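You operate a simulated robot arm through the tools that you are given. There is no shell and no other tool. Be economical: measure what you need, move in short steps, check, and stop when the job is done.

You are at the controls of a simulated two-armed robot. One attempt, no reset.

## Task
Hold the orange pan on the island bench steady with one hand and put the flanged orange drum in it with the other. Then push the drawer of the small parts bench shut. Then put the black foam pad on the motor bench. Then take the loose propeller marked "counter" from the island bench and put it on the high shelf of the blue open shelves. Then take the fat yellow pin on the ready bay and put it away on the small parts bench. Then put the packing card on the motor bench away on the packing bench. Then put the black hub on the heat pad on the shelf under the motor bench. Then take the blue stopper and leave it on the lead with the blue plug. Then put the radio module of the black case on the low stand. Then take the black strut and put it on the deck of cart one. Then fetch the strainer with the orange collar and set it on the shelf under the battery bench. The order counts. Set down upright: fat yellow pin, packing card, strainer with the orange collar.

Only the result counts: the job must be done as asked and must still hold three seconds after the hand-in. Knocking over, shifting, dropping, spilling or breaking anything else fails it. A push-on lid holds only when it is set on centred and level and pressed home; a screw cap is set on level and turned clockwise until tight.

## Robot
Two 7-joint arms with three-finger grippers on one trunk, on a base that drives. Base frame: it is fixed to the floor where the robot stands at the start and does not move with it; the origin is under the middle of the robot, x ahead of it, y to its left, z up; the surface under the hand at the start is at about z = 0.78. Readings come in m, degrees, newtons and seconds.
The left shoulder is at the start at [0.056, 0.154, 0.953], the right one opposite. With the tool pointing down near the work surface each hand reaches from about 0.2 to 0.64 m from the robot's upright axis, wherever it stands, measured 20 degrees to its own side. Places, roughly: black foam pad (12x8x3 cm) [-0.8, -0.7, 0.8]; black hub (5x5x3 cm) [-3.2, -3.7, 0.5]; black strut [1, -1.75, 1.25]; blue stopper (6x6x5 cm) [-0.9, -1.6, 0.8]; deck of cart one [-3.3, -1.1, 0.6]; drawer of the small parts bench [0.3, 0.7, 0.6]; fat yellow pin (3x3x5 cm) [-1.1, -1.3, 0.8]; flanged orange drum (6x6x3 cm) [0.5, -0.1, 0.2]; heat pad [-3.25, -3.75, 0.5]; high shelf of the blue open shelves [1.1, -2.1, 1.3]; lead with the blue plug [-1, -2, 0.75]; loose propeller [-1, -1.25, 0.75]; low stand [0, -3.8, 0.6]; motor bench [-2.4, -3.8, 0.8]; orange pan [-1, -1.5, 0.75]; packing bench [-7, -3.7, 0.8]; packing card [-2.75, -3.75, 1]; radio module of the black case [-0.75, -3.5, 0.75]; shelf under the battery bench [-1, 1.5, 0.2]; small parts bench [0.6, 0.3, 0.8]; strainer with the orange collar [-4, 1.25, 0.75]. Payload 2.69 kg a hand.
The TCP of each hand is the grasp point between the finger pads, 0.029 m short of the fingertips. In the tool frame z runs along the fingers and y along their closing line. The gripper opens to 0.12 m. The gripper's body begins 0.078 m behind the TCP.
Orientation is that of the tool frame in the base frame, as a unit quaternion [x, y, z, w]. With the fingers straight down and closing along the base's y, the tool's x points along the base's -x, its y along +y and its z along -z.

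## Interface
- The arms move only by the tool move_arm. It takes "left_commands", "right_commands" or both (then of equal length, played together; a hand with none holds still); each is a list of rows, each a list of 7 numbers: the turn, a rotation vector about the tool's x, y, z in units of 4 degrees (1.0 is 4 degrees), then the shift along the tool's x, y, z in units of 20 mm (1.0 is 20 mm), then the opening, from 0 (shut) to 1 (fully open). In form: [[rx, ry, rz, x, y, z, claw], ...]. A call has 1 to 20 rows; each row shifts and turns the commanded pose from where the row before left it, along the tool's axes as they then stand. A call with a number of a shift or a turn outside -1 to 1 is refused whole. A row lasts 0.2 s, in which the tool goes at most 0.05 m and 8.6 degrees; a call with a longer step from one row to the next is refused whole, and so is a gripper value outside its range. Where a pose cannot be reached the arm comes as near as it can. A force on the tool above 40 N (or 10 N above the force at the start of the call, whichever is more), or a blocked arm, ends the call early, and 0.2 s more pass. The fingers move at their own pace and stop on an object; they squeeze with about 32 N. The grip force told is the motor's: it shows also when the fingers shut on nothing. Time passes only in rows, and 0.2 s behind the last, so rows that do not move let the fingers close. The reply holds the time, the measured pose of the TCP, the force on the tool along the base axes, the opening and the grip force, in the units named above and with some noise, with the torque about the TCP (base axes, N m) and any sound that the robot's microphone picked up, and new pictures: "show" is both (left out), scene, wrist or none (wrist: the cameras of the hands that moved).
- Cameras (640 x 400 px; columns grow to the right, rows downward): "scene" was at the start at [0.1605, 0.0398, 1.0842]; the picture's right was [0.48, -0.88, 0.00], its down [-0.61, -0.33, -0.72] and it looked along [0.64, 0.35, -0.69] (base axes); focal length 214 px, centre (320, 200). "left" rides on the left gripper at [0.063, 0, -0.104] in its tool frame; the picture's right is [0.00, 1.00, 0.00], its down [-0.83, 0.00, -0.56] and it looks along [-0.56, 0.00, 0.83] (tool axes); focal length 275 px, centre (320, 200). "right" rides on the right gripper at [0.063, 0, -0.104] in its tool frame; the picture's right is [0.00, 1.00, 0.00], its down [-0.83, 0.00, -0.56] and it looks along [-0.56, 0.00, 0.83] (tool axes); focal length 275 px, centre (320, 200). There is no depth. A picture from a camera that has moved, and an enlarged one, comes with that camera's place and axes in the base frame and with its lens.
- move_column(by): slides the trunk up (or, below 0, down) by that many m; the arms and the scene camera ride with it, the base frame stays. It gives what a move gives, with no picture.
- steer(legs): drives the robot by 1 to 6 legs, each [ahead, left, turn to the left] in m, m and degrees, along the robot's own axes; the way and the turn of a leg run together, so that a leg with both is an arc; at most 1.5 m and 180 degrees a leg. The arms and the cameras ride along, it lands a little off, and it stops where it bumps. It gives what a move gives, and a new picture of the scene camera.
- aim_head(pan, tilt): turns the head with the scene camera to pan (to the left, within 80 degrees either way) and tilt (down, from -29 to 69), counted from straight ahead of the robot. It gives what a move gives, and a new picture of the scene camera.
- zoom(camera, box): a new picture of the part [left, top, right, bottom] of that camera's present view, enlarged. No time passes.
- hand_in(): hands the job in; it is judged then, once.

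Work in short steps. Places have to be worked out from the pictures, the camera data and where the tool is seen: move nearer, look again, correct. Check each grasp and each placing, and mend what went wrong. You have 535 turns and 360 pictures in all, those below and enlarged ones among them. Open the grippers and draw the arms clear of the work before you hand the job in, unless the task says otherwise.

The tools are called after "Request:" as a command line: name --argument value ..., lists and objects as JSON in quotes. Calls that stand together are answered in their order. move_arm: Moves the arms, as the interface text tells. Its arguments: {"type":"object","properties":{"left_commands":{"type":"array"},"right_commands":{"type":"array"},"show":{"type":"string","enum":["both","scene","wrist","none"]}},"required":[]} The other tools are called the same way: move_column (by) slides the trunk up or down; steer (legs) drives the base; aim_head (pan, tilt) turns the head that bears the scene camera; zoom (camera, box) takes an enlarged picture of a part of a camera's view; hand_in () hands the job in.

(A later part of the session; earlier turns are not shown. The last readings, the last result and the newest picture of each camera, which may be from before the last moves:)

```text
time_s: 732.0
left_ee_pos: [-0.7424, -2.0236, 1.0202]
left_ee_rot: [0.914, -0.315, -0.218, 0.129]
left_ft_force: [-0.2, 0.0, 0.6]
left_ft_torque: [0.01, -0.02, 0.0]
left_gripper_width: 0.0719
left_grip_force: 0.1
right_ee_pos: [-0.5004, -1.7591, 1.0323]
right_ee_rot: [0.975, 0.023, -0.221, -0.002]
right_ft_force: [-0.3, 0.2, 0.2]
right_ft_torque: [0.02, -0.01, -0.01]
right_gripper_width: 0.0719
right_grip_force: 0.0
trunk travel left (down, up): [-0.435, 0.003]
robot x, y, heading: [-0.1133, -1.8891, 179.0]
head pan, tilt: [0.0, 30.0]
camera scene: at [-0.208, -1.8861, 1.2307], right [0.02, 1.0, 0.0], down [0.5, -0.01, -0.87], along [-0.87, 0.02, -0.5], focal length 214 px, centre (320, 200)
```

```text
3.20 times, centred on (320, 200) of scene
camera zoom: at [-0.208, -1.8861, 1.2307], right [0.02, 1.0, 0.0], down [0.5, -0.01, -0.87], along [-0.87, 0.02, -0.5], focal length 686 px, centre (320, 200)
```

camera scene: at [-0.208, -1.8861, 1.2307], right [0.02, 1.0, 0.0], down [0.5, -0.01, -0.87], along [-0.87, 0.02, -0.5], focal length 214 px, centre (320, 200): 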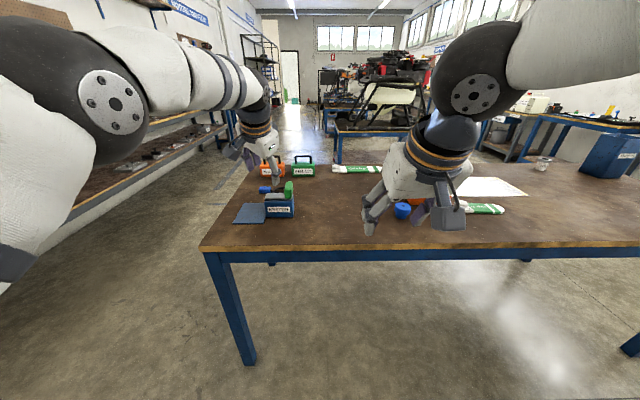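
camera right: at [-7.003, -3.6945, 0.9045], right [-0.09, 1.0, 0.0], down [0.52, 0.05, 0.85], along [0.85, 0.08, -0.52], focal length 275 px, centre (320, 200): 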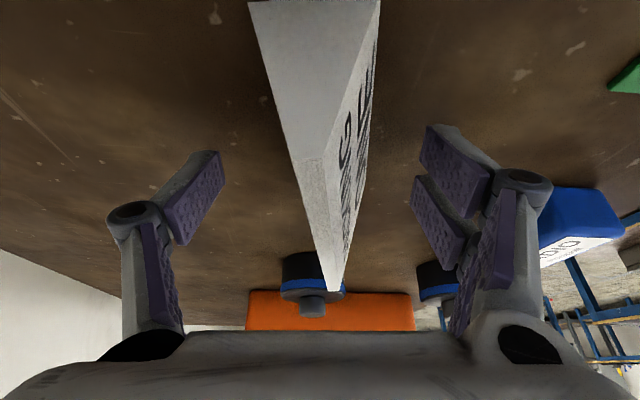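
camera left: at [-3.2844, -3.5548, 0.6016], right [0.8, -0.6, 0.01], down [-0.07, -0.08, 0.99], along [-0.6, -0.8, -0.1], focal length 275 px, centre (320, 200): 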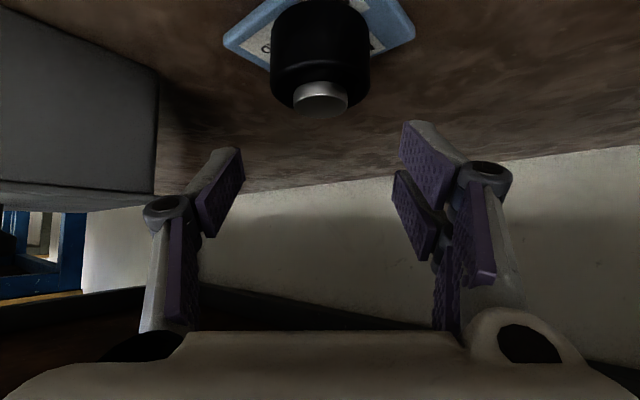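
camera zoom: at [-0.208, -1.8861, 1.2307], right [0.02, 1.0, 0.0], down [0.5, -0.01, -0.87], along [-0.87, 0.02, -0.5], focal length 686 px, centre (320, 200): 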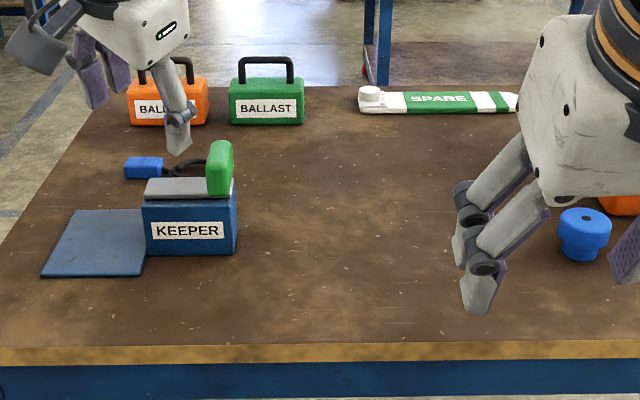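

The lead (blue plug (-1.05, -2.11), black coil (-1.06, -2.045)) is behind KEEPER; the stopper is at (-0.867, -1.57). I drive to the stopper first.

Request:
steer --legs '[[0, -0.17, 1], [0.285, 0, 0]]'

Request:
zoom --camera "right" --box '[0, 0, 640, 400]'

```text
time_s: 735.5
left_ee_pos: [-1.0329, -1.8689, 1.0201]
left_ee_rot: [0.918, -0.306, -0.216, 0.132]
left_ft_force: [-0.6, 0.3, -0.3]
left_ft_torque: [0.03, 0.0, 0.0]
left_gripper_width: 0.0721
left_grip_force: 0.1
right_ee_pos: [-0.796, -1.598, 1.0323]
right_ee_rot: [0.975, 0.034, -0.22, 0.002]
right_ft_force: [-1.0, 0.1, -0.8]
right_ft_torque: [-0.02, 0.0, 0.0]
right_gripper_width: 0.0721
right_grip_force: 0.0
trunk travel left (down, up): [-0.435, 0.003]
robot x, y, heading: [-0.4054, -1.7172, -179.6]
head pan, tilt: [0.0, 30.0]
camera scene: at [-0.5009, -1.7207, 1.2307], right [0.0, 1.0, 0.0], down [0.5, 0.0, -0.87], along [-0.87, 0.0, -0.5], focal length 214 px, centre (320, 200)
```

scene: 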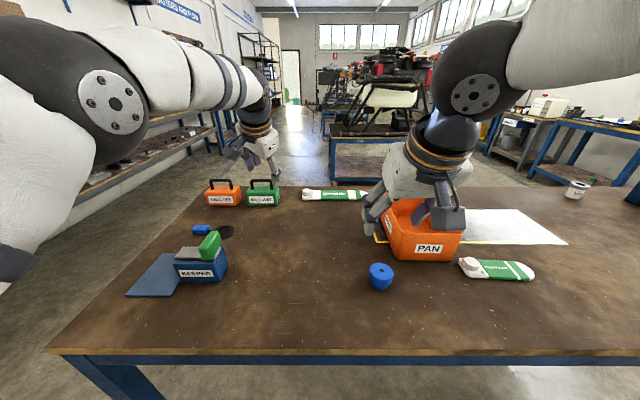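

```text
1.00 times, centred on (320, 200) of right (not enlarged: the box is as wide or as high as the picture)
camera zoom: at [-0.6934, -1.5913, 1.0983], right [0.07, -1.0, -0.01], down [-0.51, -0.05, 0.86], along [-0.86, -0.05, -0.51], focal length 275 px, centre (320, 200)
```

zoom: 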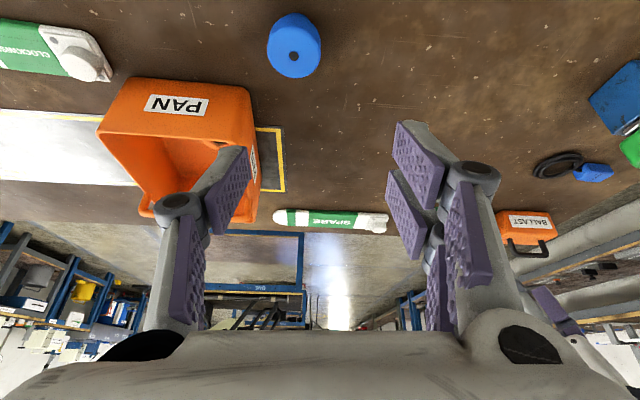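

Stopper at (-0.858, -1.572), clear of the pan's front. I descend around it.

Request:
move_arm --right_commands '[[0, 0, 0, 0.14, -0.13, 0.9, 0.8], [0, 0, 0, 0.14, -0.13, 0.9, 0.8], [0, 0, 0, 0.14, -0.13, 0.9, 0.8], [0, 0, 0, 0.14, -0.13, 0.9, 0.8], [0, 0, 0, 0.14, -0.13, 0.9, 0.8], [0, 0, 0, 0.14, -0.13, 0.9, 0.8], [0, 0, 0, 0.14, -0.13, 0.9, 0.8], [0, 0, 0, 0.14, -0.13, 0.9, 0.8], [0, 0, 0, 0.14, -0.13, 0.9, 0.8]]' --show "wrist"

```text
time_s: 737.5
left_ee_pos: [-1.0321, -1.871, 1.0206]
left_ee_rot: [0.918, -0.305, -0.216, 0.132]
left_ft_force: [0.2, 0.5, 0.4]
left_ft_torque: [0.02, 0.0, -0.05]
left_gripper_width: 0.0722
left_grip_force: 0.0
right_ee_pos: [-0.8469, -1.5778, 0.8762]
right_ee_rot: [0.975, 0.035, -0.22, 0.002]
right_ft_force: [0.2, -0.2, -0.3]
right_ft_torque: [-0.02, 0.03, -0.01]
right_gripper_width: 0.0959
right_grip_force: 0.2
trunk travel left (down, up): [-0.435, 0.003]
robot x, y, heading: [-0.4101, -1.7181, -179.7]
head pan, tilt: [0.0, 30.0]
camera right: at [-0.7432, -1.57, 0.9422], right [0.07, -1.0, -0.01], down [-0.51, -0.05, 0.86], along [-0.86, -0.05, -0.51], focal length 275 px, centre (320, 200)
```

right: 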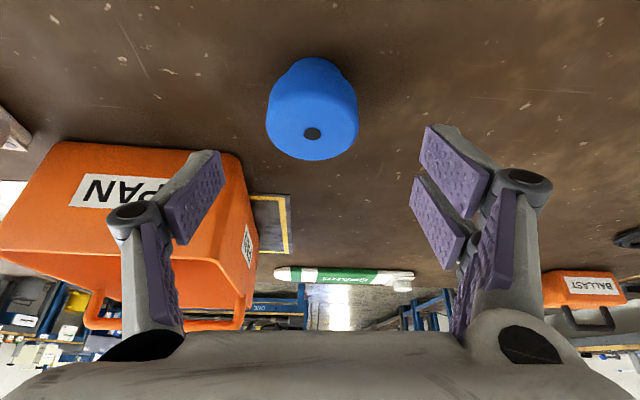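

Request:
move_arm --right_commands '[[0, 0, 0, 0.33, -0.12, 0.84, 0.8], [0, 0, 0, 0.33, -0.12, 0.84, 0.8], [0, 0, 0, 0.33, -0.12, 0.84, 0.8], [0, 0, 0, 0, 0, 0, 0.6], [0, 0, 0, 0, 0, 0, 0.45], [0, 0, 0, 0, 0, 0, 0.3], [0, 0, 0, 0, 0, 0, 0.3]]' --show "wrist"

```text
time_s: 739.1
left_ee_pos: [-1.0314, -1.8714, 1.0206]
left_ee_rot: [0.918, -0.305, -0.217, 0.133]
left_ft_force: [0.0, -0.7, 0.2]
left_ft_torque: [0.0, 0.03, -0.02]
left_gripper_width: 0.0719
left_grip_force: 0.1
right_ee_pos: [-0.8485, -1.5699, 0.823]
right_ee_rot: [0.974, 0.034, -0.222, 0.001]
right_ft_force: [-0.3, -1.0, 3.4]
right_ft_torque: [-0.01, 0.06, 0.03]
right_gripper_width: 0.0542
right_grip_force: 32.3
trunk travel left (down, up): [-0.435, 0.003]
robot x, y, heading: [-0.4045, -1.7219, -179.6]
head pan, tilt: [0.0, 30.0]
camera right: at [-0.7449, -1.563, 0.8883], right [0.07, -1.0, -0.01], down [-0.51, -0.05, 0.86], along [-0.86, -0.05, -0.51], focal length 275 px, centre (320, 200)
```

right: 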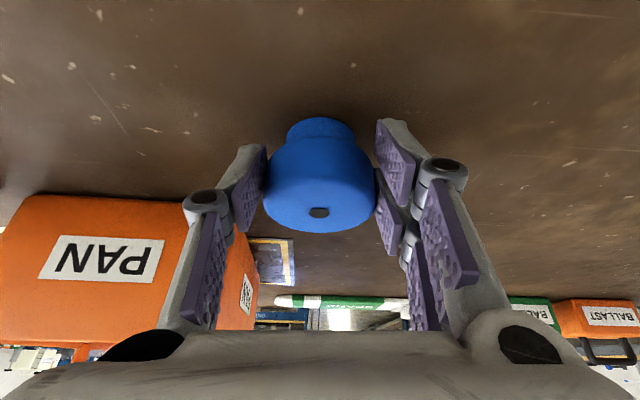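

Gripped. Lift 17 cm, then slide left to stand before the lead.

Request:
move_arm --right_commands '[[0, 0, 0, -0.4, 0, -0.84, 0.3], [0, 0, 0, -0.4, 0, -0.84, 0.3], [0, 0, 0, -0.4, 0, -0.84, 0.3], [0, 0, 0, -0.4, 0, -0.84, 0.3], [0, 0, 0, -0.4, 0, -0.84, 0.3], [0, 0, 0, -0.4, 0, -0.84, 0.3], [0, 0, 0, -0.4, 0, -0.84, 0.3], [0, 0, 0, -0.4, 0, -0.84, 0.3], [0, 0, 0, -0.4, 0, -0.84, 0.3]]' --show "none"

Request:
steer --legs '[[0, 0.42, 0], [0.03, 0, 0]]'

Request:
zoom --camera "right" --box '[0, 0, 640, 400]'

```text
time_s: 741.1
left_ee_pos: [-1.0316, -1.8707, 1.0207]
left_ee_rot: [0.918, -0.305, -0.216, 0.132]
left_ft_force: [0.1, -0.5, -0.8]
left_ft_torque: [0.01, -0.02, 0.03]
left_gripper_width: 0.0722
left_grip_force: 0.1
right_ee_pos: [-0.8494, -1.5717, 0.9897]
right_ee_rot: [0.975, 0.035, -0.221, 0.001]
right_ft_force: [0.2, -0.2, -0.3]
right_ft_torque: [0.01, -0.01, -0.02]
right_gripper_width: 0.054
right_grip_force: 31.7
trunk travel left (down, up): [-0.435, 0.003]
robot x, y, heading: [-0.4067, -1.7245, -179.7]
head pan, tilt: [0.0, 30.0]
```

```text
time_s: 745.3
left_ee_pos: [-1.0614, -2.2782, 1.0193]
left_ee_rot: [0.917, -0.306, -0.217, 0.132]
left_ft_force: [-0.3, 0.1, -0.5]
left_ft_torque: [-0.03, -0.02, -0.02]
left_gripper_width: 0.0719
left_grip_force: 0.1
right_ee_pos: [-0.8796, -1.9798, 0.9879]
right_ee_rot: [0.975, 0.032, -0.22, 0.001]
right_ft_force: [-0.3, -0.1, 0.5]
right_ft_torque: [-0.01, -0.01, -0.02]
right_gripper_width: 0.0537
right_grip_force: 31.8
trunk travel left (down, up): [-0.435, 0.003]
robot x, y, heading: [-0.4337, -2.1351, -180.0]
head pan, tilt: [0.0, 30.0]
camera scene: at [-0.5296, -2.1304, 1.2307], right [0.0, 1.0, 0.0], down [0.5, 0.0, -0.87], along [-0.87, 0.0, -0.5], focal length 214 px, centre (320, 200)
```

scene: 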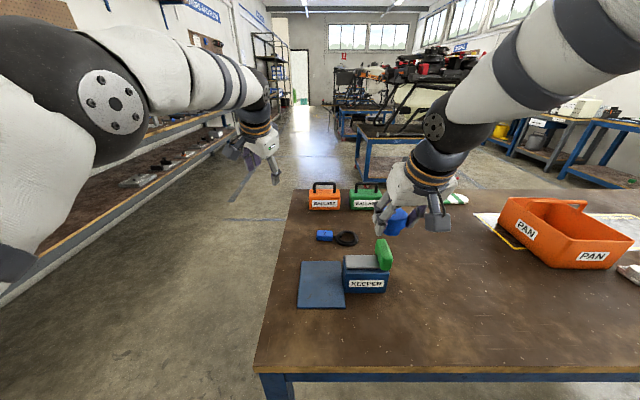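

```text
1.00 times, centred on (320, 200) of right (not enlarged: the box is as wide or as high as the picture)
camera zoom: at [-0.7758, -1.9731, 1.0542], right [0.07, -1.0, -0.01], down [-0.51, -0.05, 0.86], along [-0.86, -0.05, -0.51], focal length 275 px, centre (320, 200)
```

zoom: 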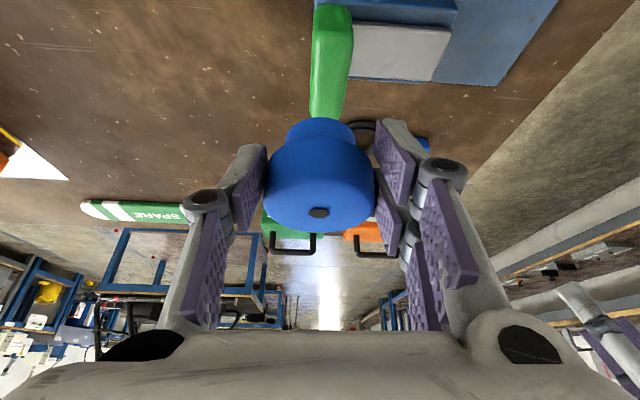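

Coil at (-1.055, -2.05). I move the stopper above it at this height.

Request:
move_arm --right_commands '[[0, 0, 0, -0.86, 0.31, 0.41, 0.3], [0, 0, 0, -0.86, 0.31, 0.41, 0.3], [0, 0, 0, -0.86, 0.31, 0.41, 0.3], [0, 0, 0, -0.86, 0.31, 0.41, 0.3], [0, 0, 0, -0.86, 0.31, 0.41, 0.3], [0, 0, 0, -0.86, 0.31, 0.41, 0.3], [0, 0, 0, -0.86, 0.31, 0.41, 0.3], [0, 0, 0, -0.86, 0.31, 0.41, 0.3], [0, 0, 0, -0.86, 0.31, 0.41, 0.3]]' --show "wrist"

```text
time_s: 747.3
left_ee_pos: [-1.0605, -2.279, 1.0196]
left_ee_rot: [0.918, -0.307, -0.216, 0.131]
left_ft_force: [-0.4, -0.3, -0.5]
left_ft_torque: [-0.01, 0.0, 0.01]
left_gripper_width: 0.072
left_grip_force: 0.1
right_ee_pos: [-1.0446, -2.0479, 0.9873]
right_ee_rot: [0.975, 0.033, -0.22, 0.001]
right_ft_force: [0.9, 0.2, -1.1]
right_ft_torque: [-0.02, -0.03, 0.0]
right_gripper_width: 0.0537
right_grip_force: 31.9
trunk travel left (down, up): [-0.435, 0.003]
robot x, y, heading: [-0.4376, -2.1299, -180.1]
head pan, tilt: [0.0, 30.0]
camera right: at [-0.9415, -2.041, 1.0532], right [0.07, -1.0, -0.01], down [-0.51, -0.05, 0.86], along [-0.86, -0.05, -0.51], focal length 275 px, centre (320, 200)
```

right: 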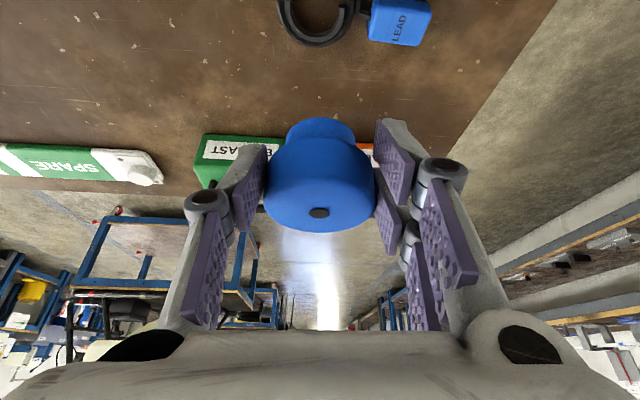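

The lead's flat part is the blue block "LEAD" at (-1.065, -2.115); I'll set the stopper on it. I raise the left hand away, shift and lower to just above.

Request:
move_arm --right_commands '[[0, 0, 0, 0, 0, 0, 0.3], [0, 0, 0, 0, 0, 0, 0.3], [0, 0, 0, 0, 0, 0, 0.3], [0, 0, 0, -0.19, 0.75, 0.09, 0.3], [0, 0, 0, -0.19, 0.75, 0.09, 0.3], [0, 0, 0, -0.19, 0.75, 0.09, 0.3], [0, 0, 0, -0.19, 0.75, 0.09, 0.3], [0, 0, 0, 0.41, 0, 0.86, 0.3], [0, 0, 0, 0.41, 0, 0.86, 0.3], [0, 0, 0, 0.41, 0, 0.86, 0.3], [0, 0, 0, 0.41, 0, 0.86, 0.3], [0, 0, 0, 0.41, 0, 0.86, 0.3], [0, 0, 0, 0.41, 0, 0.86, 0.3]]' --left_commands '[[0, 0, 0, 0, 0, -1, 0.6], [0, 0, 0, 0, 0, -1, 0.6], [0, 0, 0, 0, 0, -1, 0.6], [0, 0, 0, 0, 0, -1, 0.6], [0, 0, 0, 0, 0, -1, 0.6], [0, 0, 0, 0, 0, -1, 0.6], [0, 0, 0, 0, 0, -1, 0.6], [0, 0, 0, 0, 0, 0, 0.6], [0, 0, 0, 0, 0, 0, 0.6], [0, 0, 0, 0, 0, 0, 0.6], [0, 0, 0, 0, 0, 0, 0.6], [0, 0, 0, 0, 0, 0, 0.6], [0, 0, 0, 0, 0, 0, 0.6]]' --show "both"

```text
time_s: 750.1
left_ee_pos: [-0.9961, -2.2638, 1.1407]
left_ee_rot: [0.917, -0.307, -0.217, 0.132]
left_ft_force: [0.3, -0.4, -0.1]
left_ft_torque: [-0.01, 0.04, 0.03]
left_gripper_width: 0.0721
left_grip_force: 0.1
right_ee_pos: [-1.05, -2.1024, 0.8706]
right_ee_rot: [0.975, 0.033, -0.221, 0.001]
right_ft_force: [-0.5, -0.5, -0.6]
right_ft_torque: [-0.01, 0.01, -0.01]
right_gripper_width: 0.0538
right_grip_force: 31.4
right hand out of reach, approached as far as the arm can: row 7
trunk travel left (down, up): [-0.435, 0.003]
robot x, y, heading: [-0.4365, -2.1303, -179.8]
head pan, tilt: [0.0, 30.0]
camera scene: at [-0.5293, -2.1303, 1.2306], right [0.0, 1.0, 0.0], down [0.5, 0.0, -0.87], along [-0.87, 0.0, -0.5], focal length 214 px, centre (320, 200)
camera right: at [-0.9477, -2.0963, 0.9353], right [0.07, -1.0, -0.01], down [-0.51, -0.05, 0.86], along [-0.86, -0.05, -0.51], focal length 275 px, centre (320, 200)
camera left: at [-0.9003, -2.2919, 1.2124], right [-0.51, -0.77, 0.38], down [-0.33, 0.58, 0.75], along [-0.8, 0.26, -0.55], focal length 275 px, centre (320, 200)
```

scene: 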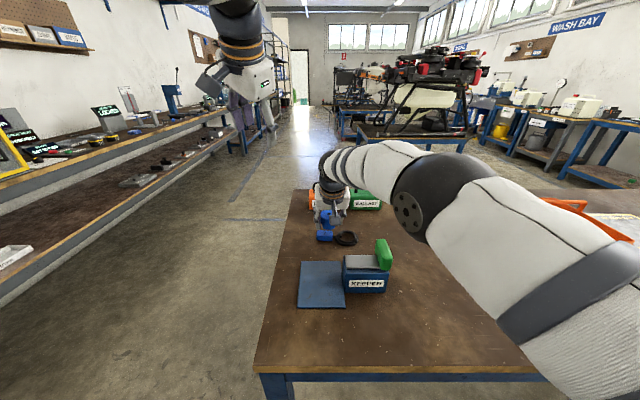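
right: 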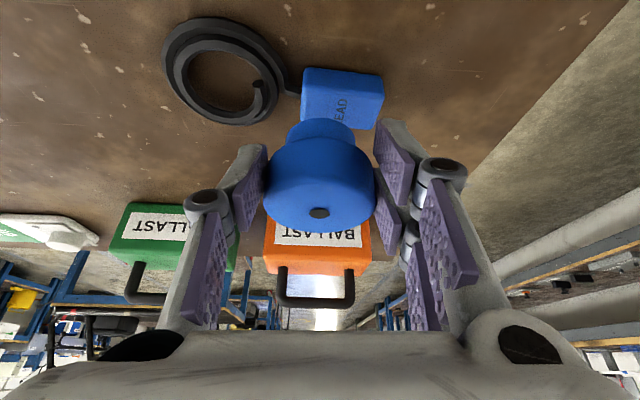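
left: 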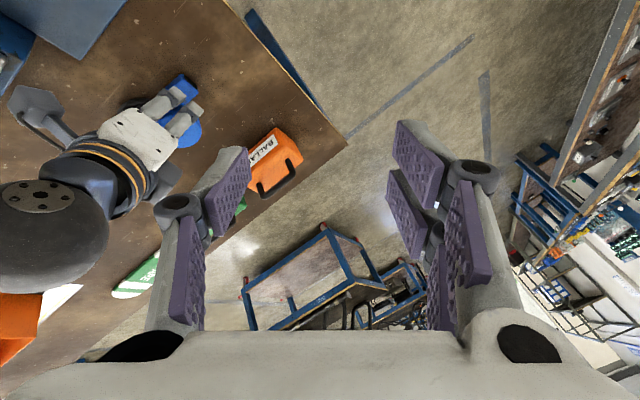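

Block centre (-1.052, -2.114). I shift 9 mm left and lower gently.

Request:
move_arm --right_commands '[[0, 0, 0, 0, 0.45, 0, 0.3], [0, 0, 0, 0.12, 0, 0.25, 0.3], [0, 0, 0, 0.12, 0, 0.25, 0.3], [0, 0, 0, 0.12, 0, 0.25, 0.3]]' --show "none"

```text
time_s: 751.1
left_ee_pos: [-0.9947, -2.2634, 1.1414]
left_ee_rot: [0.917, -0.306, -0.217, 0.132]
left_ft_force: [0.1, -0.1, 0.7]
left_ft_torque: [-0.03, 0.03, 0.03]
left_gripper_width: 0.0719
left_grip_force: 0.2
right_ee_pos: [-1.0531, -2.1111, 0.8542]
right_ee_rot: [0.975, 0.032, -0.221, 0.001]
right_ft_force: [0.1, -0.8, -0.4]
right_ft_torque: [-0.01, 0.0, -0.01]
right_gripper_width: 0.0536
right_grip_force: 32.0
trunk travel left (down, up): [-0.435, 0.003]
robot x, y, heading: [-0.4337, -2.1329, -179.8]
head pan, tilt: [0.0, 30.0]
```

Request:
move_arm --right_commands '[[0, 0, 0, 0.1, 0, 0.2, 0.3], [0, 0, 0, 0.1, 0, 0.2, 0.3], [0, 0, 0, 0.1, 0, 0.2, 0.3]]' --show "wrist"

```text
time_s: 751.9
left_ee_pos: [-0.9942, -2.2637, 1.144]
left_ee_rot: [0.917, -0.306, -0.218, 0.132]
left_ft_force: [0.8, 0.3, 0.3]
left_ft_torque: [0.01, 0.02, 0.01]
left_gripper_width: 0.0722
left_grip_force: 0.1
right_ee_pos: [-1.0523, -2.1118, 0.8444]
right_ee_rot: [0.974, 0.034, -0.223, 0.001]
right_ft_force: [2.6, -0.1, 8.3]
right_ft_torque: [0.02, -0.01, 0.03]
right_gripper_width: 0.0536
right_grip_force: 31.6
trunk travel left (down, up): [-0.435, 0.003]
robot x, y, heading: [-0.4386, -2.1286, -180.3]
head pan, tilt: [0.0, 30.0]
camera right: at [-0.9484, -2.1045, 0.9098], right [0.07, -1.0, -0.01], down [-0.5, -0.05, 0.86], along [-0.86, -0.05, -0.51], focal length 275 px, centre (320, 200)
```

right: 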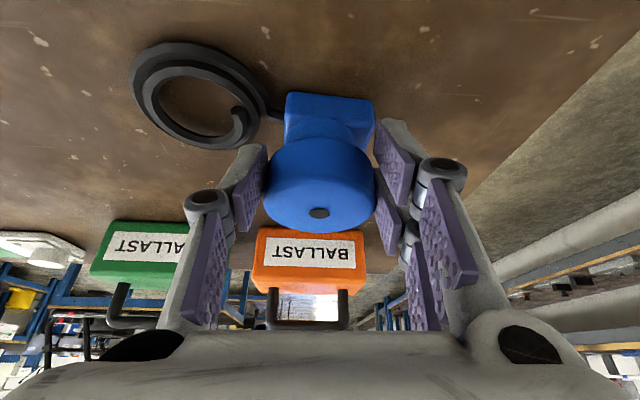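

The stopper rests centred on the LEAD block. Open and rise straight up.

Request:
move_arm --right_commands '[[0, 0, 0, -0.02, 0, -0.05, 0.3], [0, 0, 0, 0, 0, 0, 0.5], [0, 0, 0, 0, 0, 0, 0.62], [0, 0, 0, 0, 0, 0, 0.62], [0, 0, 0, -0.2, 0, -0.4, 0.62], [0, 0, 0, -0.42, 0, -0.88, 0.62], [0, 0, 0, -0.42, 0, -0.88, 0.62], [0, 0, 0, -0.42, 0, -0.88, 0.62], [0, 0, 0, -0.42, 0, -0.88, 0.62], [0, 0, 0, -0.42, 0, -0.88, 0.62]]' --show "wrist"

```text
time_s: 754.1
left_ee_pos: [-0.995, -2.2633, 1.1412]
left_ee_rot: [0.917, -0.306, -0.217, 0.132]
left_ft_force: [-0.1, 0.9, -0.2]
left_ft_torque: [0.03, -0.02, -0.01]
left_gripper_width: 0.072
left_grip_force: 0.0
right_ee_pos: [-1.0528, -2.1119, 0.9492]
right_ee_rot: [0.975, 0.032, -0.222, 0.0]
right_ft_force: [-0.3, 1.1, 0.0]
right_ft_torque: [-0.04, 0.03, 0.0]
right_gripper_width: 0.0746
right_grip_force: 0.1
trunk travel left (down, up): [-0.435, 0.003]
robot x, y, heading: [-0.4337, -2.1322, -180.2]
head pan, tilt: [0.0, 30.0]
camera right: at [-0.9485, -2.1048, 1.0143], right [0.07, -1.0, -0.01], down [-0.51, -0.05, 0.86], along [-0.86, -0.05, -0.51], focal length 275 px, centre (320, 200)
```

right: 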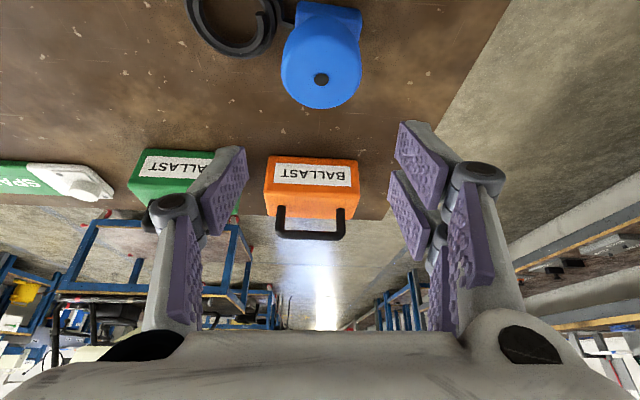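

Stopper placed. Next the radio module: I drive to the south bench and face it.

Request:
steer --legs '[[-0.35, 0, 0], [0, 0.72, 0], [0, 0, 90], [0, -0.5, 0]]'

```text
time_s: 769.6
left_ee_pos: [-0.4975, -3.3956, 1.1417]
left_ee_rot: [0.872, 0.418, -0.064, 0.246]
left_ft_force: [0.0, 0.4, -0.9]
left_ft_torque: [0.02, 0.03, -0.01]
left_gripper_width: 0.0721
left_grip_force: 0.0
right_ee_pos: [-0.6499, -3.4463, 0.9475]
right_ee_rot: [0.678, 0.702, -0.158, 0.154]
right_ft_force: [0.1, 0.5, -0.1]
right_ft_torque: [0.0, -0.01, -0.01]
right_gripper_width: 0.0744
right_grip_force: 0.1
trunk travel left (down, up): [-0.435, 0.003]
robot x, y, heading: [-0.6121, -2.8313, -91.9]
head pan, tilt: [0.0, 30.0]
camera scene: at [-0.6125, -2.9265, 1.2307], right [-1.0, 0.03, 0.0], down [0.02, 0.5, -0.87], along [-0.03, -0.87, -0.5], focal length 214 px, centre (320, 200)
```

scene: 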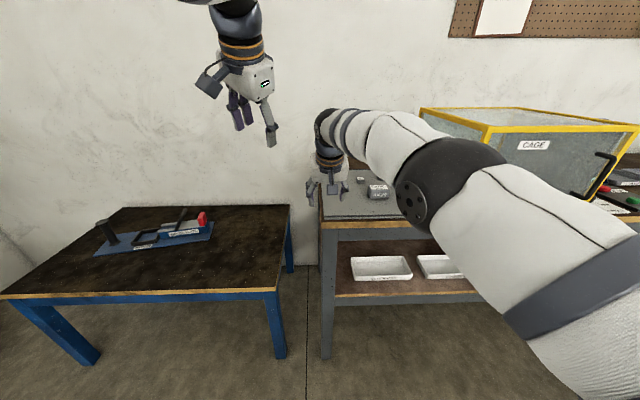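

Request:
zoom --camera "right" --box '[0, 0, 640, 400]'

Request:
zoom --camera "scene" --box '[60, 150, 420, 310]'

```text
1.00 times, centred on (320, 200) of right (not enlarged: the box is as wide or as high as the picture)
camera zoom: at [-0.652, -3.3442, 1.0138], right [1.0, 0.04, -0.01], down [0.03, -0.51, 0.86], along [0.02, -0.86, -0.51], focal length 275 px, centre (320, 200)
```

zoom: 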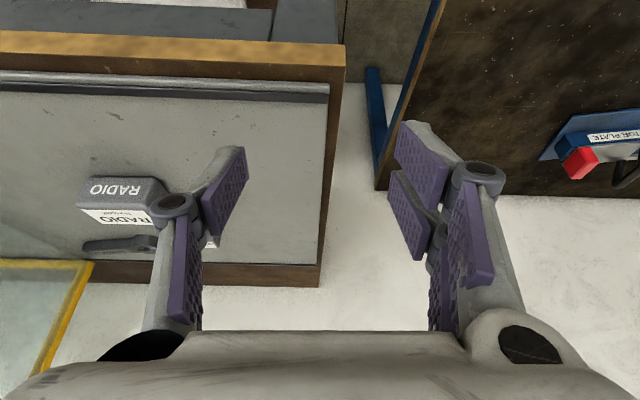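

```text
1.78 times, centred on (240, 230) of scene
camera zoom: at [-0.6125, -2.9265, 1.2307], right [-1.0, 0.03, 0.0], down [0.02, 0.5, -0.87], along [-0.03, -0.87, -0.5], focal length 381 px, centre (462, 147)
```

zoom: 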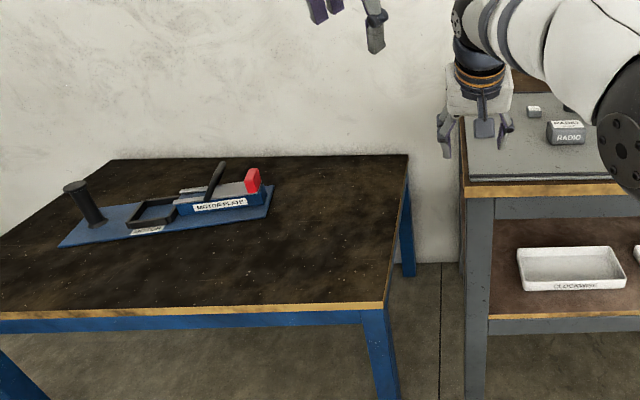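

Request:
zoom --camera "right" --box '[60, 160, 190, 250]'

```text
4.44 times, centred on (125, 205) of right
camera zoom: at [-0.652, -3.3442, 1.0138], right [1.0, 0.04, -0.01], down [0.03, -0.51, 0.86], along [0.02, -0.86, -0.51], focal length 1224 px, centre (1187, 178)
```

zoom: 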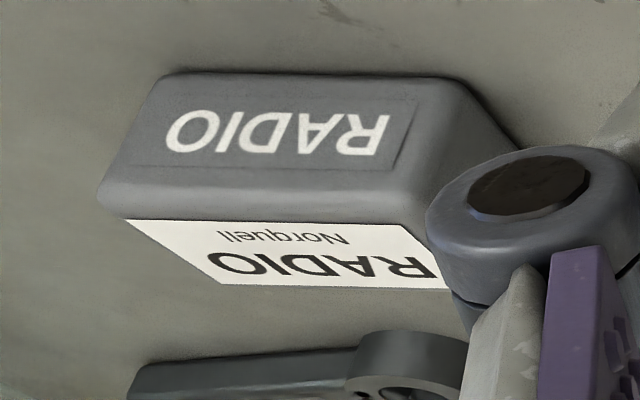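

It is the RADIO "Norquell" module at about (-0.90, -3.66). I move so the right hand, arm nearly straight, comes over it (keeping clear of the CAGE).

Request:
steer --legs '[[0.19, -0.23, 1.9]]'

Request:
zoom --camera "right" --box '[0, 0, 640, 400]'

```text
time_s: 772.0
left_ee_pos: [-0.7121, -3.5788, 1.1419]
left_ee_rot: [0.865, 0.432, -0.061, 0.247]
left_ft_force: [-0.6, 0.0, 0.1]
left_ft_torque: [-0.05, -0.05, 0.01]
left_gripper_width: 0.0719
left_grip_force: 0.1
right_ee_pos: [-0.8638, -3.6354, 0.9482]
right_ee_rot: [0.666, 0.712, -0.156, 0.156]
right_ft_force: [0.5, -0.7, -0.8]
right_ft_torque: [-0.01, -0.05, -0.01]
right_gripper_width: 0.0745
right_grip_force: 0.1
trunk travel left (down, up): [-0.435, 0.003]
robot x, y, heading: [-0.8453, -3.0207, -89.9]
head pan, tilt: [0.0, 30.0]
camera scene: at [-0.8431, -3.1141, 1.2307], right [-1.0, 0.0, 0.0], down [0.0, 0.5, -0.87], along [0.0, -0.87, -0.5], focal length 214 px, centre (320, 200)
```

scene: 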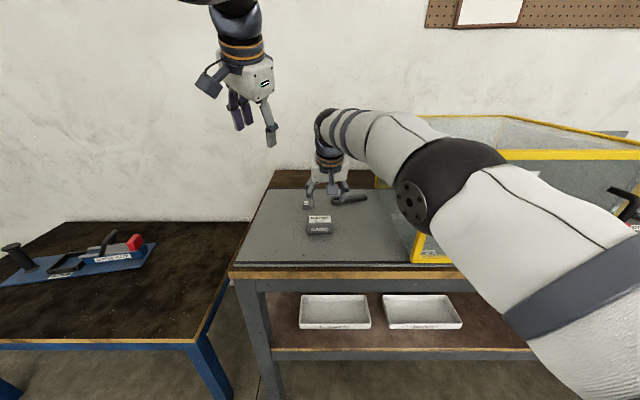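

```text
1.00 times, centred on (320, 200) of right (not enlarged: the box is as wide or as high as the picture)
camera zoom: at [-0.8687, -3.5328, 1.0138], right [1.0, 0.07, -0.01], down [0.05, -0.51, 0.86], along [0.05, -0.86, -0.51], focal length 275 px, centre (320, 200)
```

zoom: 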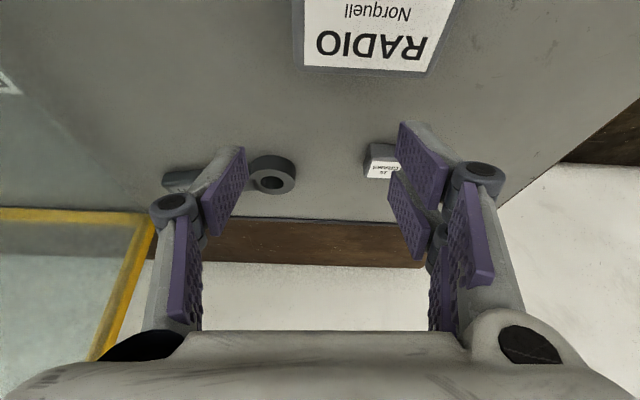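

RADIO top at (-0.84, -3.613, 0.861). I position above it with the gripper fully open and come down partway.

Request:
move_arm --right_commands '[[0, 0, 0, 0.45, 0.64, -0.23, 1], [0, 0, 0, 0.45, 0.64, -0.23, 1], [0, 0, 0, 0.43, 0, 0.9, 1], [0, 0, 0, 0.43, 0, 0.9, 1]]' --show "wrist"

```text
time_s: 773.0
left_ee_pos: [-0.7129, -3.5792, 1.142]
left_ee_rot: [0.865, 0.432, -0.061, 0.247]
left_ft_force: [-1.2, -0.3, -0.5]
left_ft_torque: [0.01, 0.0, 0.0]
left_gripper_width: 0.0718
left_grip_force: 0.2
right_ee_pos: [-0.8399, -3.613, 0.9088]
right_ee_rot: [0.666, 0.713, -0.156, 0.157]
right_ft_force: [-0.1, 0.3, -0.1]
right_ft_torque: [0.01, -0.01, 0.02]
right_gripper_width: 0.1201
right_grip_force: 0.1
trunk travel left (down, up): [-0.435, 0.003]
robot x, y, heading: [-0.8475, -3.0184, -90.1]
head pan, tilt: [0.0, 30.0]
camera right: at [-0.8441, -3.511, 0.9737], right [1.0, 0.07, -0.02], down [0.05, -0.51, 0.86], along [0.05, -0.86, -0.51], focal length 275 px, centre (320, 200)
```

right: 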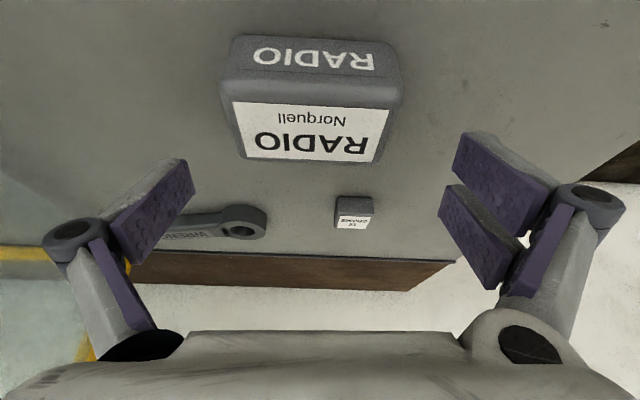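

Lower around the module and close.

Request:
move_arm --right_commands '[[0, 0, 0.8, 0.2, -0.07, 0.85, 1], [0, 0, 0, 0.22, -0.07, 0.85, 1], [0, 0, 0, 0.22, -0.07, 0.85, 1], [0, 0, 0, 0, 0, 0, 0.85], [0, 0, 0, 0, 0, 0, 0.7], [0, 0, 0, 0, 0, 0, 0.5], [0, 0, 0, 0, 0, 0, 0.5]]' --show "wrist"

```text
time_s: 774.0
left_ee_pos: [-0.7101, -3.5756, 1.1449]
left_ee_rot: [0.864, 0.433, -0.061, 0.249]
left_ft_force: [-0.6, 0.8, -0.9]
left_ft_torque: [-0.02, -0.04, 0.0]
left_gripper_width: 0.0721
left_grip_force: 0.1
right_ee_pos: [-0.8371, -3.6273, 0.8695]
right_ee_rot: [0.683, 0.691, -0.155, 0.175]
right_ft_force: [5.9, 6.5, 26.8]
right_ft_torque: [0.47, -0.81, 0.18]
right_gripper_width: 0.1212
right_grip_force: 13.0
trunk travel left (down, up): [-0.435, 0.003]
robot x, y, heading: [-0.8438, -3.0155, -89.8]
head pan, tilt: [0.0, 30.0]
stopped in row 4 (right hand): the force on the tool passed its limit at 44 N (the readings are from after the stop); the commanded pose is now the measured one
camera right: at [-0.8396, -3.5221, 0.9332], right [1.0, 0.02, 0.02], down [-0.01, -0.49, 0.87], along [0.03, -0.87, -0.49], focal length 275 px, centre (320, 200)
```

right: 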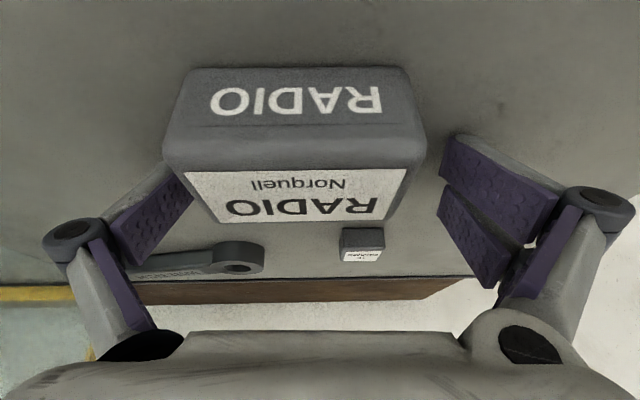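

The bench here is ~0.843, so the tips touched it. I raise 6 mm, recentre 1.1 cm, and close.

Request:
move_arm --right_commands '[[0, 0, 0, 0.3, -0.55, -0.55, 1], [0, 0, 0, 0.1, 0, 0, 0.85], [0, 0, 0, 0, 0, 0, 0.75], [0, 0, 0, 0, 0, 0, 0.65], [0, 0, 0, 0, 0, 0, 0.5], [0, 0, 0, 0, 0, 0, 0.5]]' --show "wrist"

```text
time_s: 774.9
left_ee_pos: [-0.7077, -3.5748, 1.1448]
left_ee_rot: [0.864, 0.433, -0.061, 0.248]
left_ft_force: [-0.7, 0.0, 1.2]
left_ft_torque: [0.02, 0.01, -0.02]
left_gripper_width: 0.0719
left_grip_force: 0.0
right_ee_pos: [-0.8415, -3.6151, 0.8804]
right_ee_rot: [0.683, 0.691, -0.154, 0.182]
right_ft_force: [11.5, 11.2, 28.3]
right_ft_torque: [0.64, -1.78, 0.41]
right_gripper_width: 0.0996
right_grip_force: 16.7
trunk travel left (down, up): [-0.435, 0.003]
robot x, y, heading: [-0.8451, -3.0179, -90.0]
head pan, tilt: [0.0, 30.0]
stopped in row 4 (right hand): the force on the tool passed its limit at 42 N (the readings are from after the stop); the commanded pose is now the measured one
camera right: at [-0.8453, -3.5096, 0.9422], right [1.0, 0.02, 0.03], down [-0.02, -0.48, 0.88], along [0.04, -0.88, -0.48], focal length 275 px, centre (320, 200)
```

right: 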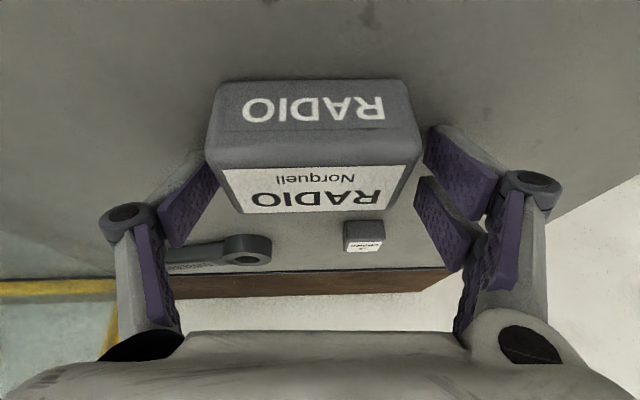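

Raise 9 mm more, then close.

Request:
move_arm --right_commands '[[0, 0, 0, -0.15, 0, -0.45, 0.9], [0, 0, 0, 0, 0, 0, 0.85], [0, 0, 0, 0, 0, 0, 0.75], [0, 0, 0, 0, 0, 0, 0.65], [0, 0, 0, 0, 0, 0, 0.5], [0, 0, 0, 0, 0, 0, 0.5]]' --show "wrist"

```text
time_s: 776.3
left_ee_pos: [-0.7088, -3.576, 1.1438]
left_ee_rot: [0.864, 0.433, -0.062, 0.249]
left_ft_force: [-0.3, 0.7, 0.0]
left_ft_torque: [-0.04, -0.03, 0.0]
left_gripper_width: 0.0721
left_grip_force: 0.1
right_ee_pos: [-0.8446, -3.6144, 0.8865]
right_ee_rot: [0.683, 0.691, -0.154, 0.179]
right_ft_force: [11.8, 9.9, 23.4]
right_ft_torque: [0.5, -1.31, 0.35]
right_gripper_width: 0.0739
right_grip_force: 10.0
trunk travel left (down, up): [-0.435, 0.003]
robot x, y, heading: [-0.8411, -3.0184, -90.0]
head pan, tilt: [0.0, 30.0]
camera right: at [-0.8483, -3.5098, 0.9492], right [1.0, 0.02, 0.03], down [-0.01, -0.49, 0.87], along [0.03, -0.87, -0.48], focal length 275 px, centre (320, 200)
```

right: 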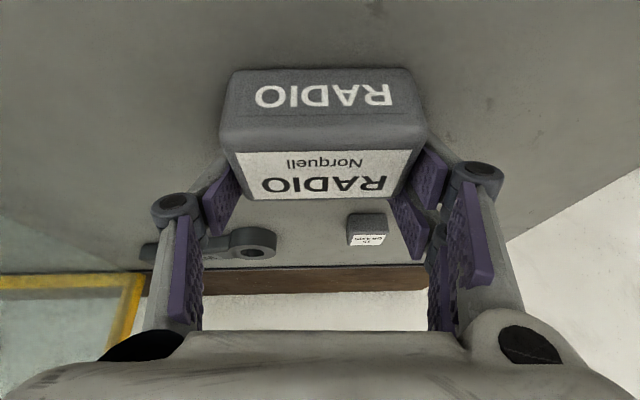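

The fingers were slightly too far back: the module (7.9 × 3.5 cm) is centred at (-0.846, -3.608). I open, come 1.6 cm toward me, and close again.

Request:
move_arm --right_commands '[[0, 0, 0, 0, 0, -0.3, 0.85], [0, 0, 0, 0, 0, 0, 0.85], [0, 0, 0, 0.7, 0, -0.1, 0.85], [0, 0, 0, 0.25, 0, 0.35, 0.85], [0, 0, 0, 0.1, 0, 0.25, 0.75], [0, 0, 0, 0, 0, 0, 0.65], [0, 0, 0, 0, 0, 0, 0.5], [0, 0, 0, 0, 0, 0, 0.4]]' --show "wrist"

```text
time_s: 777.7
left_ee_pos: [-0.7095, -3.5719, 1.1474]
left_ee_rot: [0.864, 0.433, -0.063, 0.251]
left_ft_force: [0.1, 1.3, 0.2]
left_ft_torque: [-0.04, 0.01, 0.0]
left_gripper_width: 0.072
left_grip_force: 0.1
right_ee_pos: [-0.8416, -3.6003, 0.8861]
right_ee_rot: [0.683, 0.686, -0.159, 0.194]
right_ft_force: [7.1, 9.1, 40.4]
right_ft_torque: [0.6, -1.8, -0.18]
right_gripper_width: 0.0718
right_grip_force: 44.4
trunk travel left (down, up): [-0.435, 0.003]
robot x, y, heading: [-0.8439, -3.0188, -90.1]
head pan, tilt: [0.0, 30.0]
stopped in row 6 (right hand): the force on the tool passed its limit at 45 N (the readings are from after the stop); the commanded pose is now the measured one
camera right: at [-0.8455, -3.4942, 0.9457], right [1.0, 0.02, 0.04], down [-0.03, -0.46, 0.89], along [0.04, -0.89, -0.46], focal length 275 px, centre (320, 200)
```

right: 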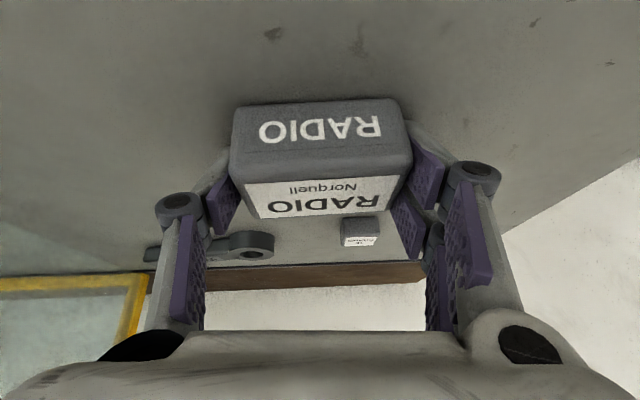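

It grips now (72 mm) but presses on the bench; I close fully and raise a little.

Request:
move_arm --right_commands '[[0, 0, 0, -0.05, 0, -0.2, 0.4], [0, 0, 0, -0.05, 0, -0.2, 0.3], [0, 0, 0, -0.1, 0, -0.2, 0.3], [0, 0, 0, -0.2, 0, -0.5, 0.3], [0, 0, 0, -0.3, 0, -0.7, 0.3]]' --show "wrist"

```text
time_s: 778.9
left_ee_pos: [-0.7102, -3.5781, 1.1404]
left_ee_rot: [0.865, 0.433, -0.06, 0.246]
left_ft_force: [0.1, 0.7, -0.2]
left_ft_torque: [0.0, 0.05, -0.01]
left_gripper_width: 0.0719
left_grip_force: 0.1
right_ee_pos: [-0.8466, -3.597, 0.9083]
right_ee_rot: [0.683, 0.691, -0.151, 0.179]
right_ft_force: [-0.1, -0.7, -1.1]
right_ft_torque: [0.0, 0.02, -0.02]
right_gripper_width: 0.07
right_grip_force: 31.8
trunk travel left (down, up): [-0.435, 0.003]
robot x, y, heading: [-0.8443, -3.021, -89.8]
head pan, tilt: [0.0, 30.0]
camera right: at [-0.8505, -3.4927, 0.9715], right [1.0, 0.02, 0.03], down [-0.02, -0.49, 0.87], along [0.04, -0.87, -0.49], focal length 275 px, centre (320, 200)
```

right: 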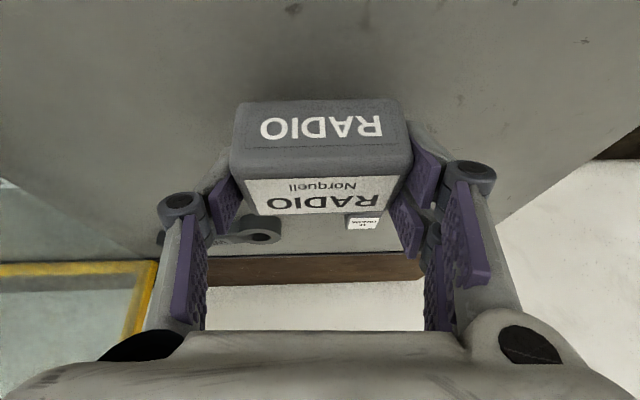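

Held. I raise it, back off, slide left in front of the low stand, and lower the trunk 0.2 m.

Request:
move_arm --right_commands '[[0, 0, 0, -0.4, 0, -0.85, 0.3], [0, 0, 0, -0.4, 0, -0.85, 0.3], [0, 0, 0, -0.4, 0, -0.85, 0.3], [0, 0, 0, -0.4, 0, -0.85, 0.3], [0, 0, 0, -0.4, 0, -0.85, 0.3]]' --show "none"

Request:
steer --legs '[[-0.3, 0, 0], [0, 0.51, 0]]'

Request:
move_column --by -0.2

```text
time_s: 780.1
left_ee_pos: [-0.7093, -3.5779, 1.1417]
left_ee_rot: [0.865, 0.433, -0.06, 0.247]
left_ft_force: [0.5, 0.5, -0.3]
left_ft_torque: [0.01, -0.01, -0.03]
left_gripper_width: 0.0724
left_grip_force: 0.0
right_ee_pos: [-0.8493, -3.5937, 1.0064]
right_ee_rot: [0.684, 0.69, -0.153, 0.183]
right_ft_force: [0.1, 0.2, -1.6]
right_ft_torque: [-0.02, 0.0, 0.0]
right_gripper_width: 0.0699
right_grip_force: 31.9
trunk travel left (down, up): [-0.435, 0.003]
robot x, y, heading: [-0.8454, -3.0157, -89.7]
head pan, tilt: [0.0, 30.0]
```

```text
time_s: 786.2
left_ee_pos: [-0.1898, -3.2696, 1.1421]
left_ee_rot: [0.862, 0.439, -0.058, 0.247]
left_ft_force: [0.1, -0.2, -0.6]
left_ft_torque: [0.04, -0.02, -0.01]
left_gripper_width: 0.0721
left_grip_force: 0.0
right_ee_pos: [-0.3296, -3.286, 1.0063]
right_ee_rot: [0.68, 0.694, -0.153, 0.183]
right_ft_force: [-0.5, -0.4, -1.6]
right_ft_torque: [0.0, 0.0, -0.02]
right_gripper_width: 0.0694
right_grip_force: 31.7
trunk travel left (down, up): [-0.435, 0.003]
robot x, y, heading: [-0.3309, -2.7143, -89.3]
head pan, tilt: [0.0, 30.0]
camera scene: at [-0.3279, -2.8065, 1.2307], right [-1.0, -0.01, 0.0], down [-0.01, 0.5, -0.87], along [0.01, -0.87, -0.5], focal length 214 px, centre (320, 200)
```

scene: 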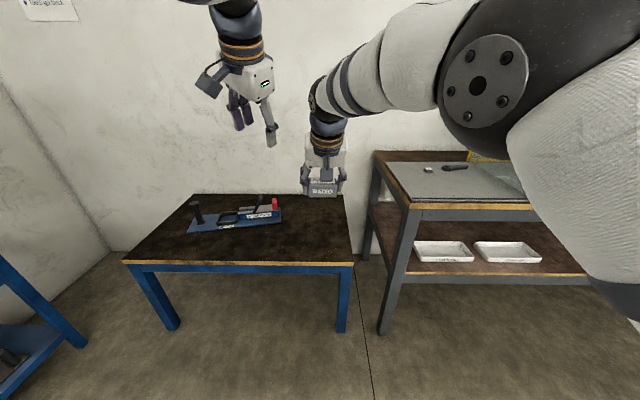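

```text
time_s: 788.4
left_ee_pos: [-0.1896, -3.305, 0.7877]
left_ee_rot: [0.888, 0.443, 0.002, 0.122]
left_ft_force: [-0.4, 0.5, 0.7]
left_ft_torque: [-0.01, -0.04, -0.03]
left_gripper_width: 0.072
left_grip_force: 0.1
right_ee_pos: [-0.3297, -3.2887, 0.7237]
right_ee_rot: [0.692, 0.704, -0.096, 0.128]
right_ft_force: [-0.2, 1.6, -0.8]
right_ft_torque: [0.0, 0.0, 0.01]
right_gripper_width: 0.0696
right_grip_force: 32.2
trunk travel left (down, up): [-0.235, 0.203]
robot x, y, heading: [-0.3309, -2.7114, -89.0]
head pan, tilt: [0.0, 30.0]
```

The trunk lowering left the hand ~9° less tilted; I'll correct that while moving ahead over the stand.

Request:
move_arm --right_commands '[[0, -0.75, 0, 0, 0, 0, 0.3], [0, -0.75, 0, 0, 0, 0, 0.3], [0, -0.75, 0, 0, 0, 0, 0.3]]' --show "none"

Request:
steer --legs '[[0.27, 0, 0]]'

Request:
zoom --camera "right" --box '[0, 0, 640, 400]'

```text
time_s: 789.2
left_ee_pos: [-0.1898, -3.3046, 0.7876]
left_ee_rot: [0.888, 0.443, 0.002, 0.122]
left_ft_force: [-0.6, 0.2, -0.4]
left_ft_torque: [0.0, -0.02, -0.04]
left_gripper_width: 0.0718
left_grip_force: 0.1
right_ee_pos: [-0.3304, -3.2895, 0.7247]
right_ee_rot: [0.683, 0.691, -0.15, 0.183]
right_ft_force: [-0.4, 1.2, -0.5]
right_ft_torque: [-0.02, 0.0, -0.03]
right_gripper_width: 0.0694
right_grip_force: 32.2
trunk travel left (down, up): [-0.235, 0.203]
robot x, y, heading: [-0.3302, -2.7136, -89.3]
head pan, tilt: [0.0, 30.0]
```

```text
time_s: 791.1
left_ee_pos: [-0.1838, -3.5794, 0.7881]
left_ee_rot: [0.888, 0.444, 0.002, 0.121]
left_ft_force: [0.0, 0.2, -0.7]
left_ft_torque: [-0.02, 0.02, -0.02]
left_gripper_width: 0.072
left_grip_force: 0.0
right_ee_pos: [-0.3236, -3.5643, 0.7234]
right_ee_rot: [0.681, 0.693, -0.15, 0.183]
right_ft_force: [-0.2, -0.6, -1.2]
right_ft_torque: [0.0, 0.02, 0.01]
right_gripper_width: 0.0693
right_grip_force: 32.2
trunk travel left (down, up): [-0.235, 0.203]
robot x, y, heading: [-0.326, -2.9834, -88.9]
head pan, tilt: [0.0, 30.0]
camera scene: at [-0.3216, -3.1842, 1.0143], right [-1.0, -0.02, 0.0], down [-0.01, 0.5, -0.87], along [0.01, -0.87, -0.5], focal length 214 px, centre (320, 200)
```

scene: 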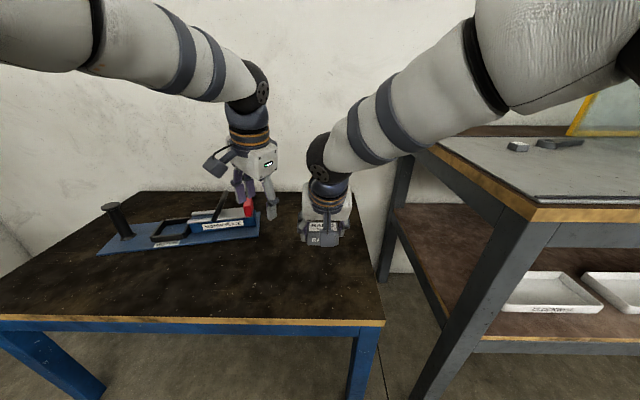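

```text
1.00 times, centred on (320, 200) of right (not enlarged: the box is as wide or as high as the picture)
camera zoom: at [-0.3279, -3.4596, 0.7861], right [1.0, 0.03, 0.04], down [-0.02, -0.48, 0.87], along [0.05, -0.87, -0.48], focal length 275 px, centre (320, 200)
```

zoom: 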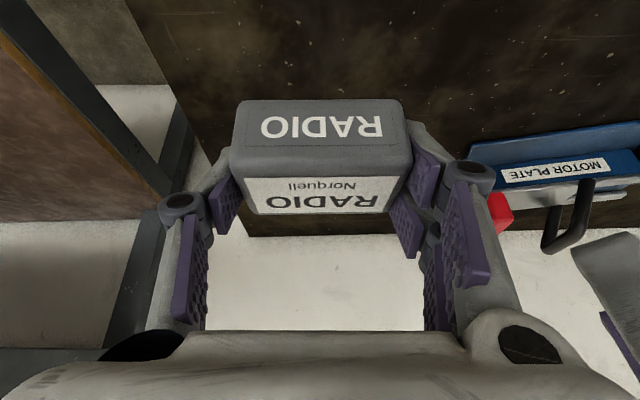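

Shift 2 cm right (away from the jig) and lower to near contact.

Request:
move_arm --right_commands '[[0, 0, 0, 0, -0.6, 0, 0.3], [0, 0, 0, 0, -0.5, 0, 0.3], [0, 0, 0, 0.43, 0, 0.9, 0.3], [0, 0, 0, 0.43, 0, 0.9, 0.3], [0, 0, 0, 0.43, 0, 0.9, 0.3], [0, 0, 0, 0.1, 0, 0.2, 0.3], [0, 0, 0, 0.1, 0, 0.2, 0.3]]' --show "none"

```text
time_s: 792.7
left_ee_pos: [-0.184, -3.5796, 0.7874]
left_ee_rot: [0.888, 0.444, 0.003, 0.122]
left_ft_force: [0.2, -0.8, 0.8]
left_ft_torque: [-0.02, 0.0, -0.02]
left_gripper_width: 0.0721
left_grip_force: 0.0
right_ee_pos: [-0.3433, -3.5668, 0.6536]
right_ee_rot: [0.682, 0.692, -0.151, 0.184]
right_ft_force: [-0.7, 0.8, -0.7]
right_ft_torque: [0.03, 0.01, -0.01]
right_gripper_width: 0.0695
right_grip_force: 32.0
trunk travel left (down, up): [-0.235, 0.203]
robot x, y, heading: [-0.3283, -2.9867, -89.2]
head pan, tilt: [0.0, 30.0]
```

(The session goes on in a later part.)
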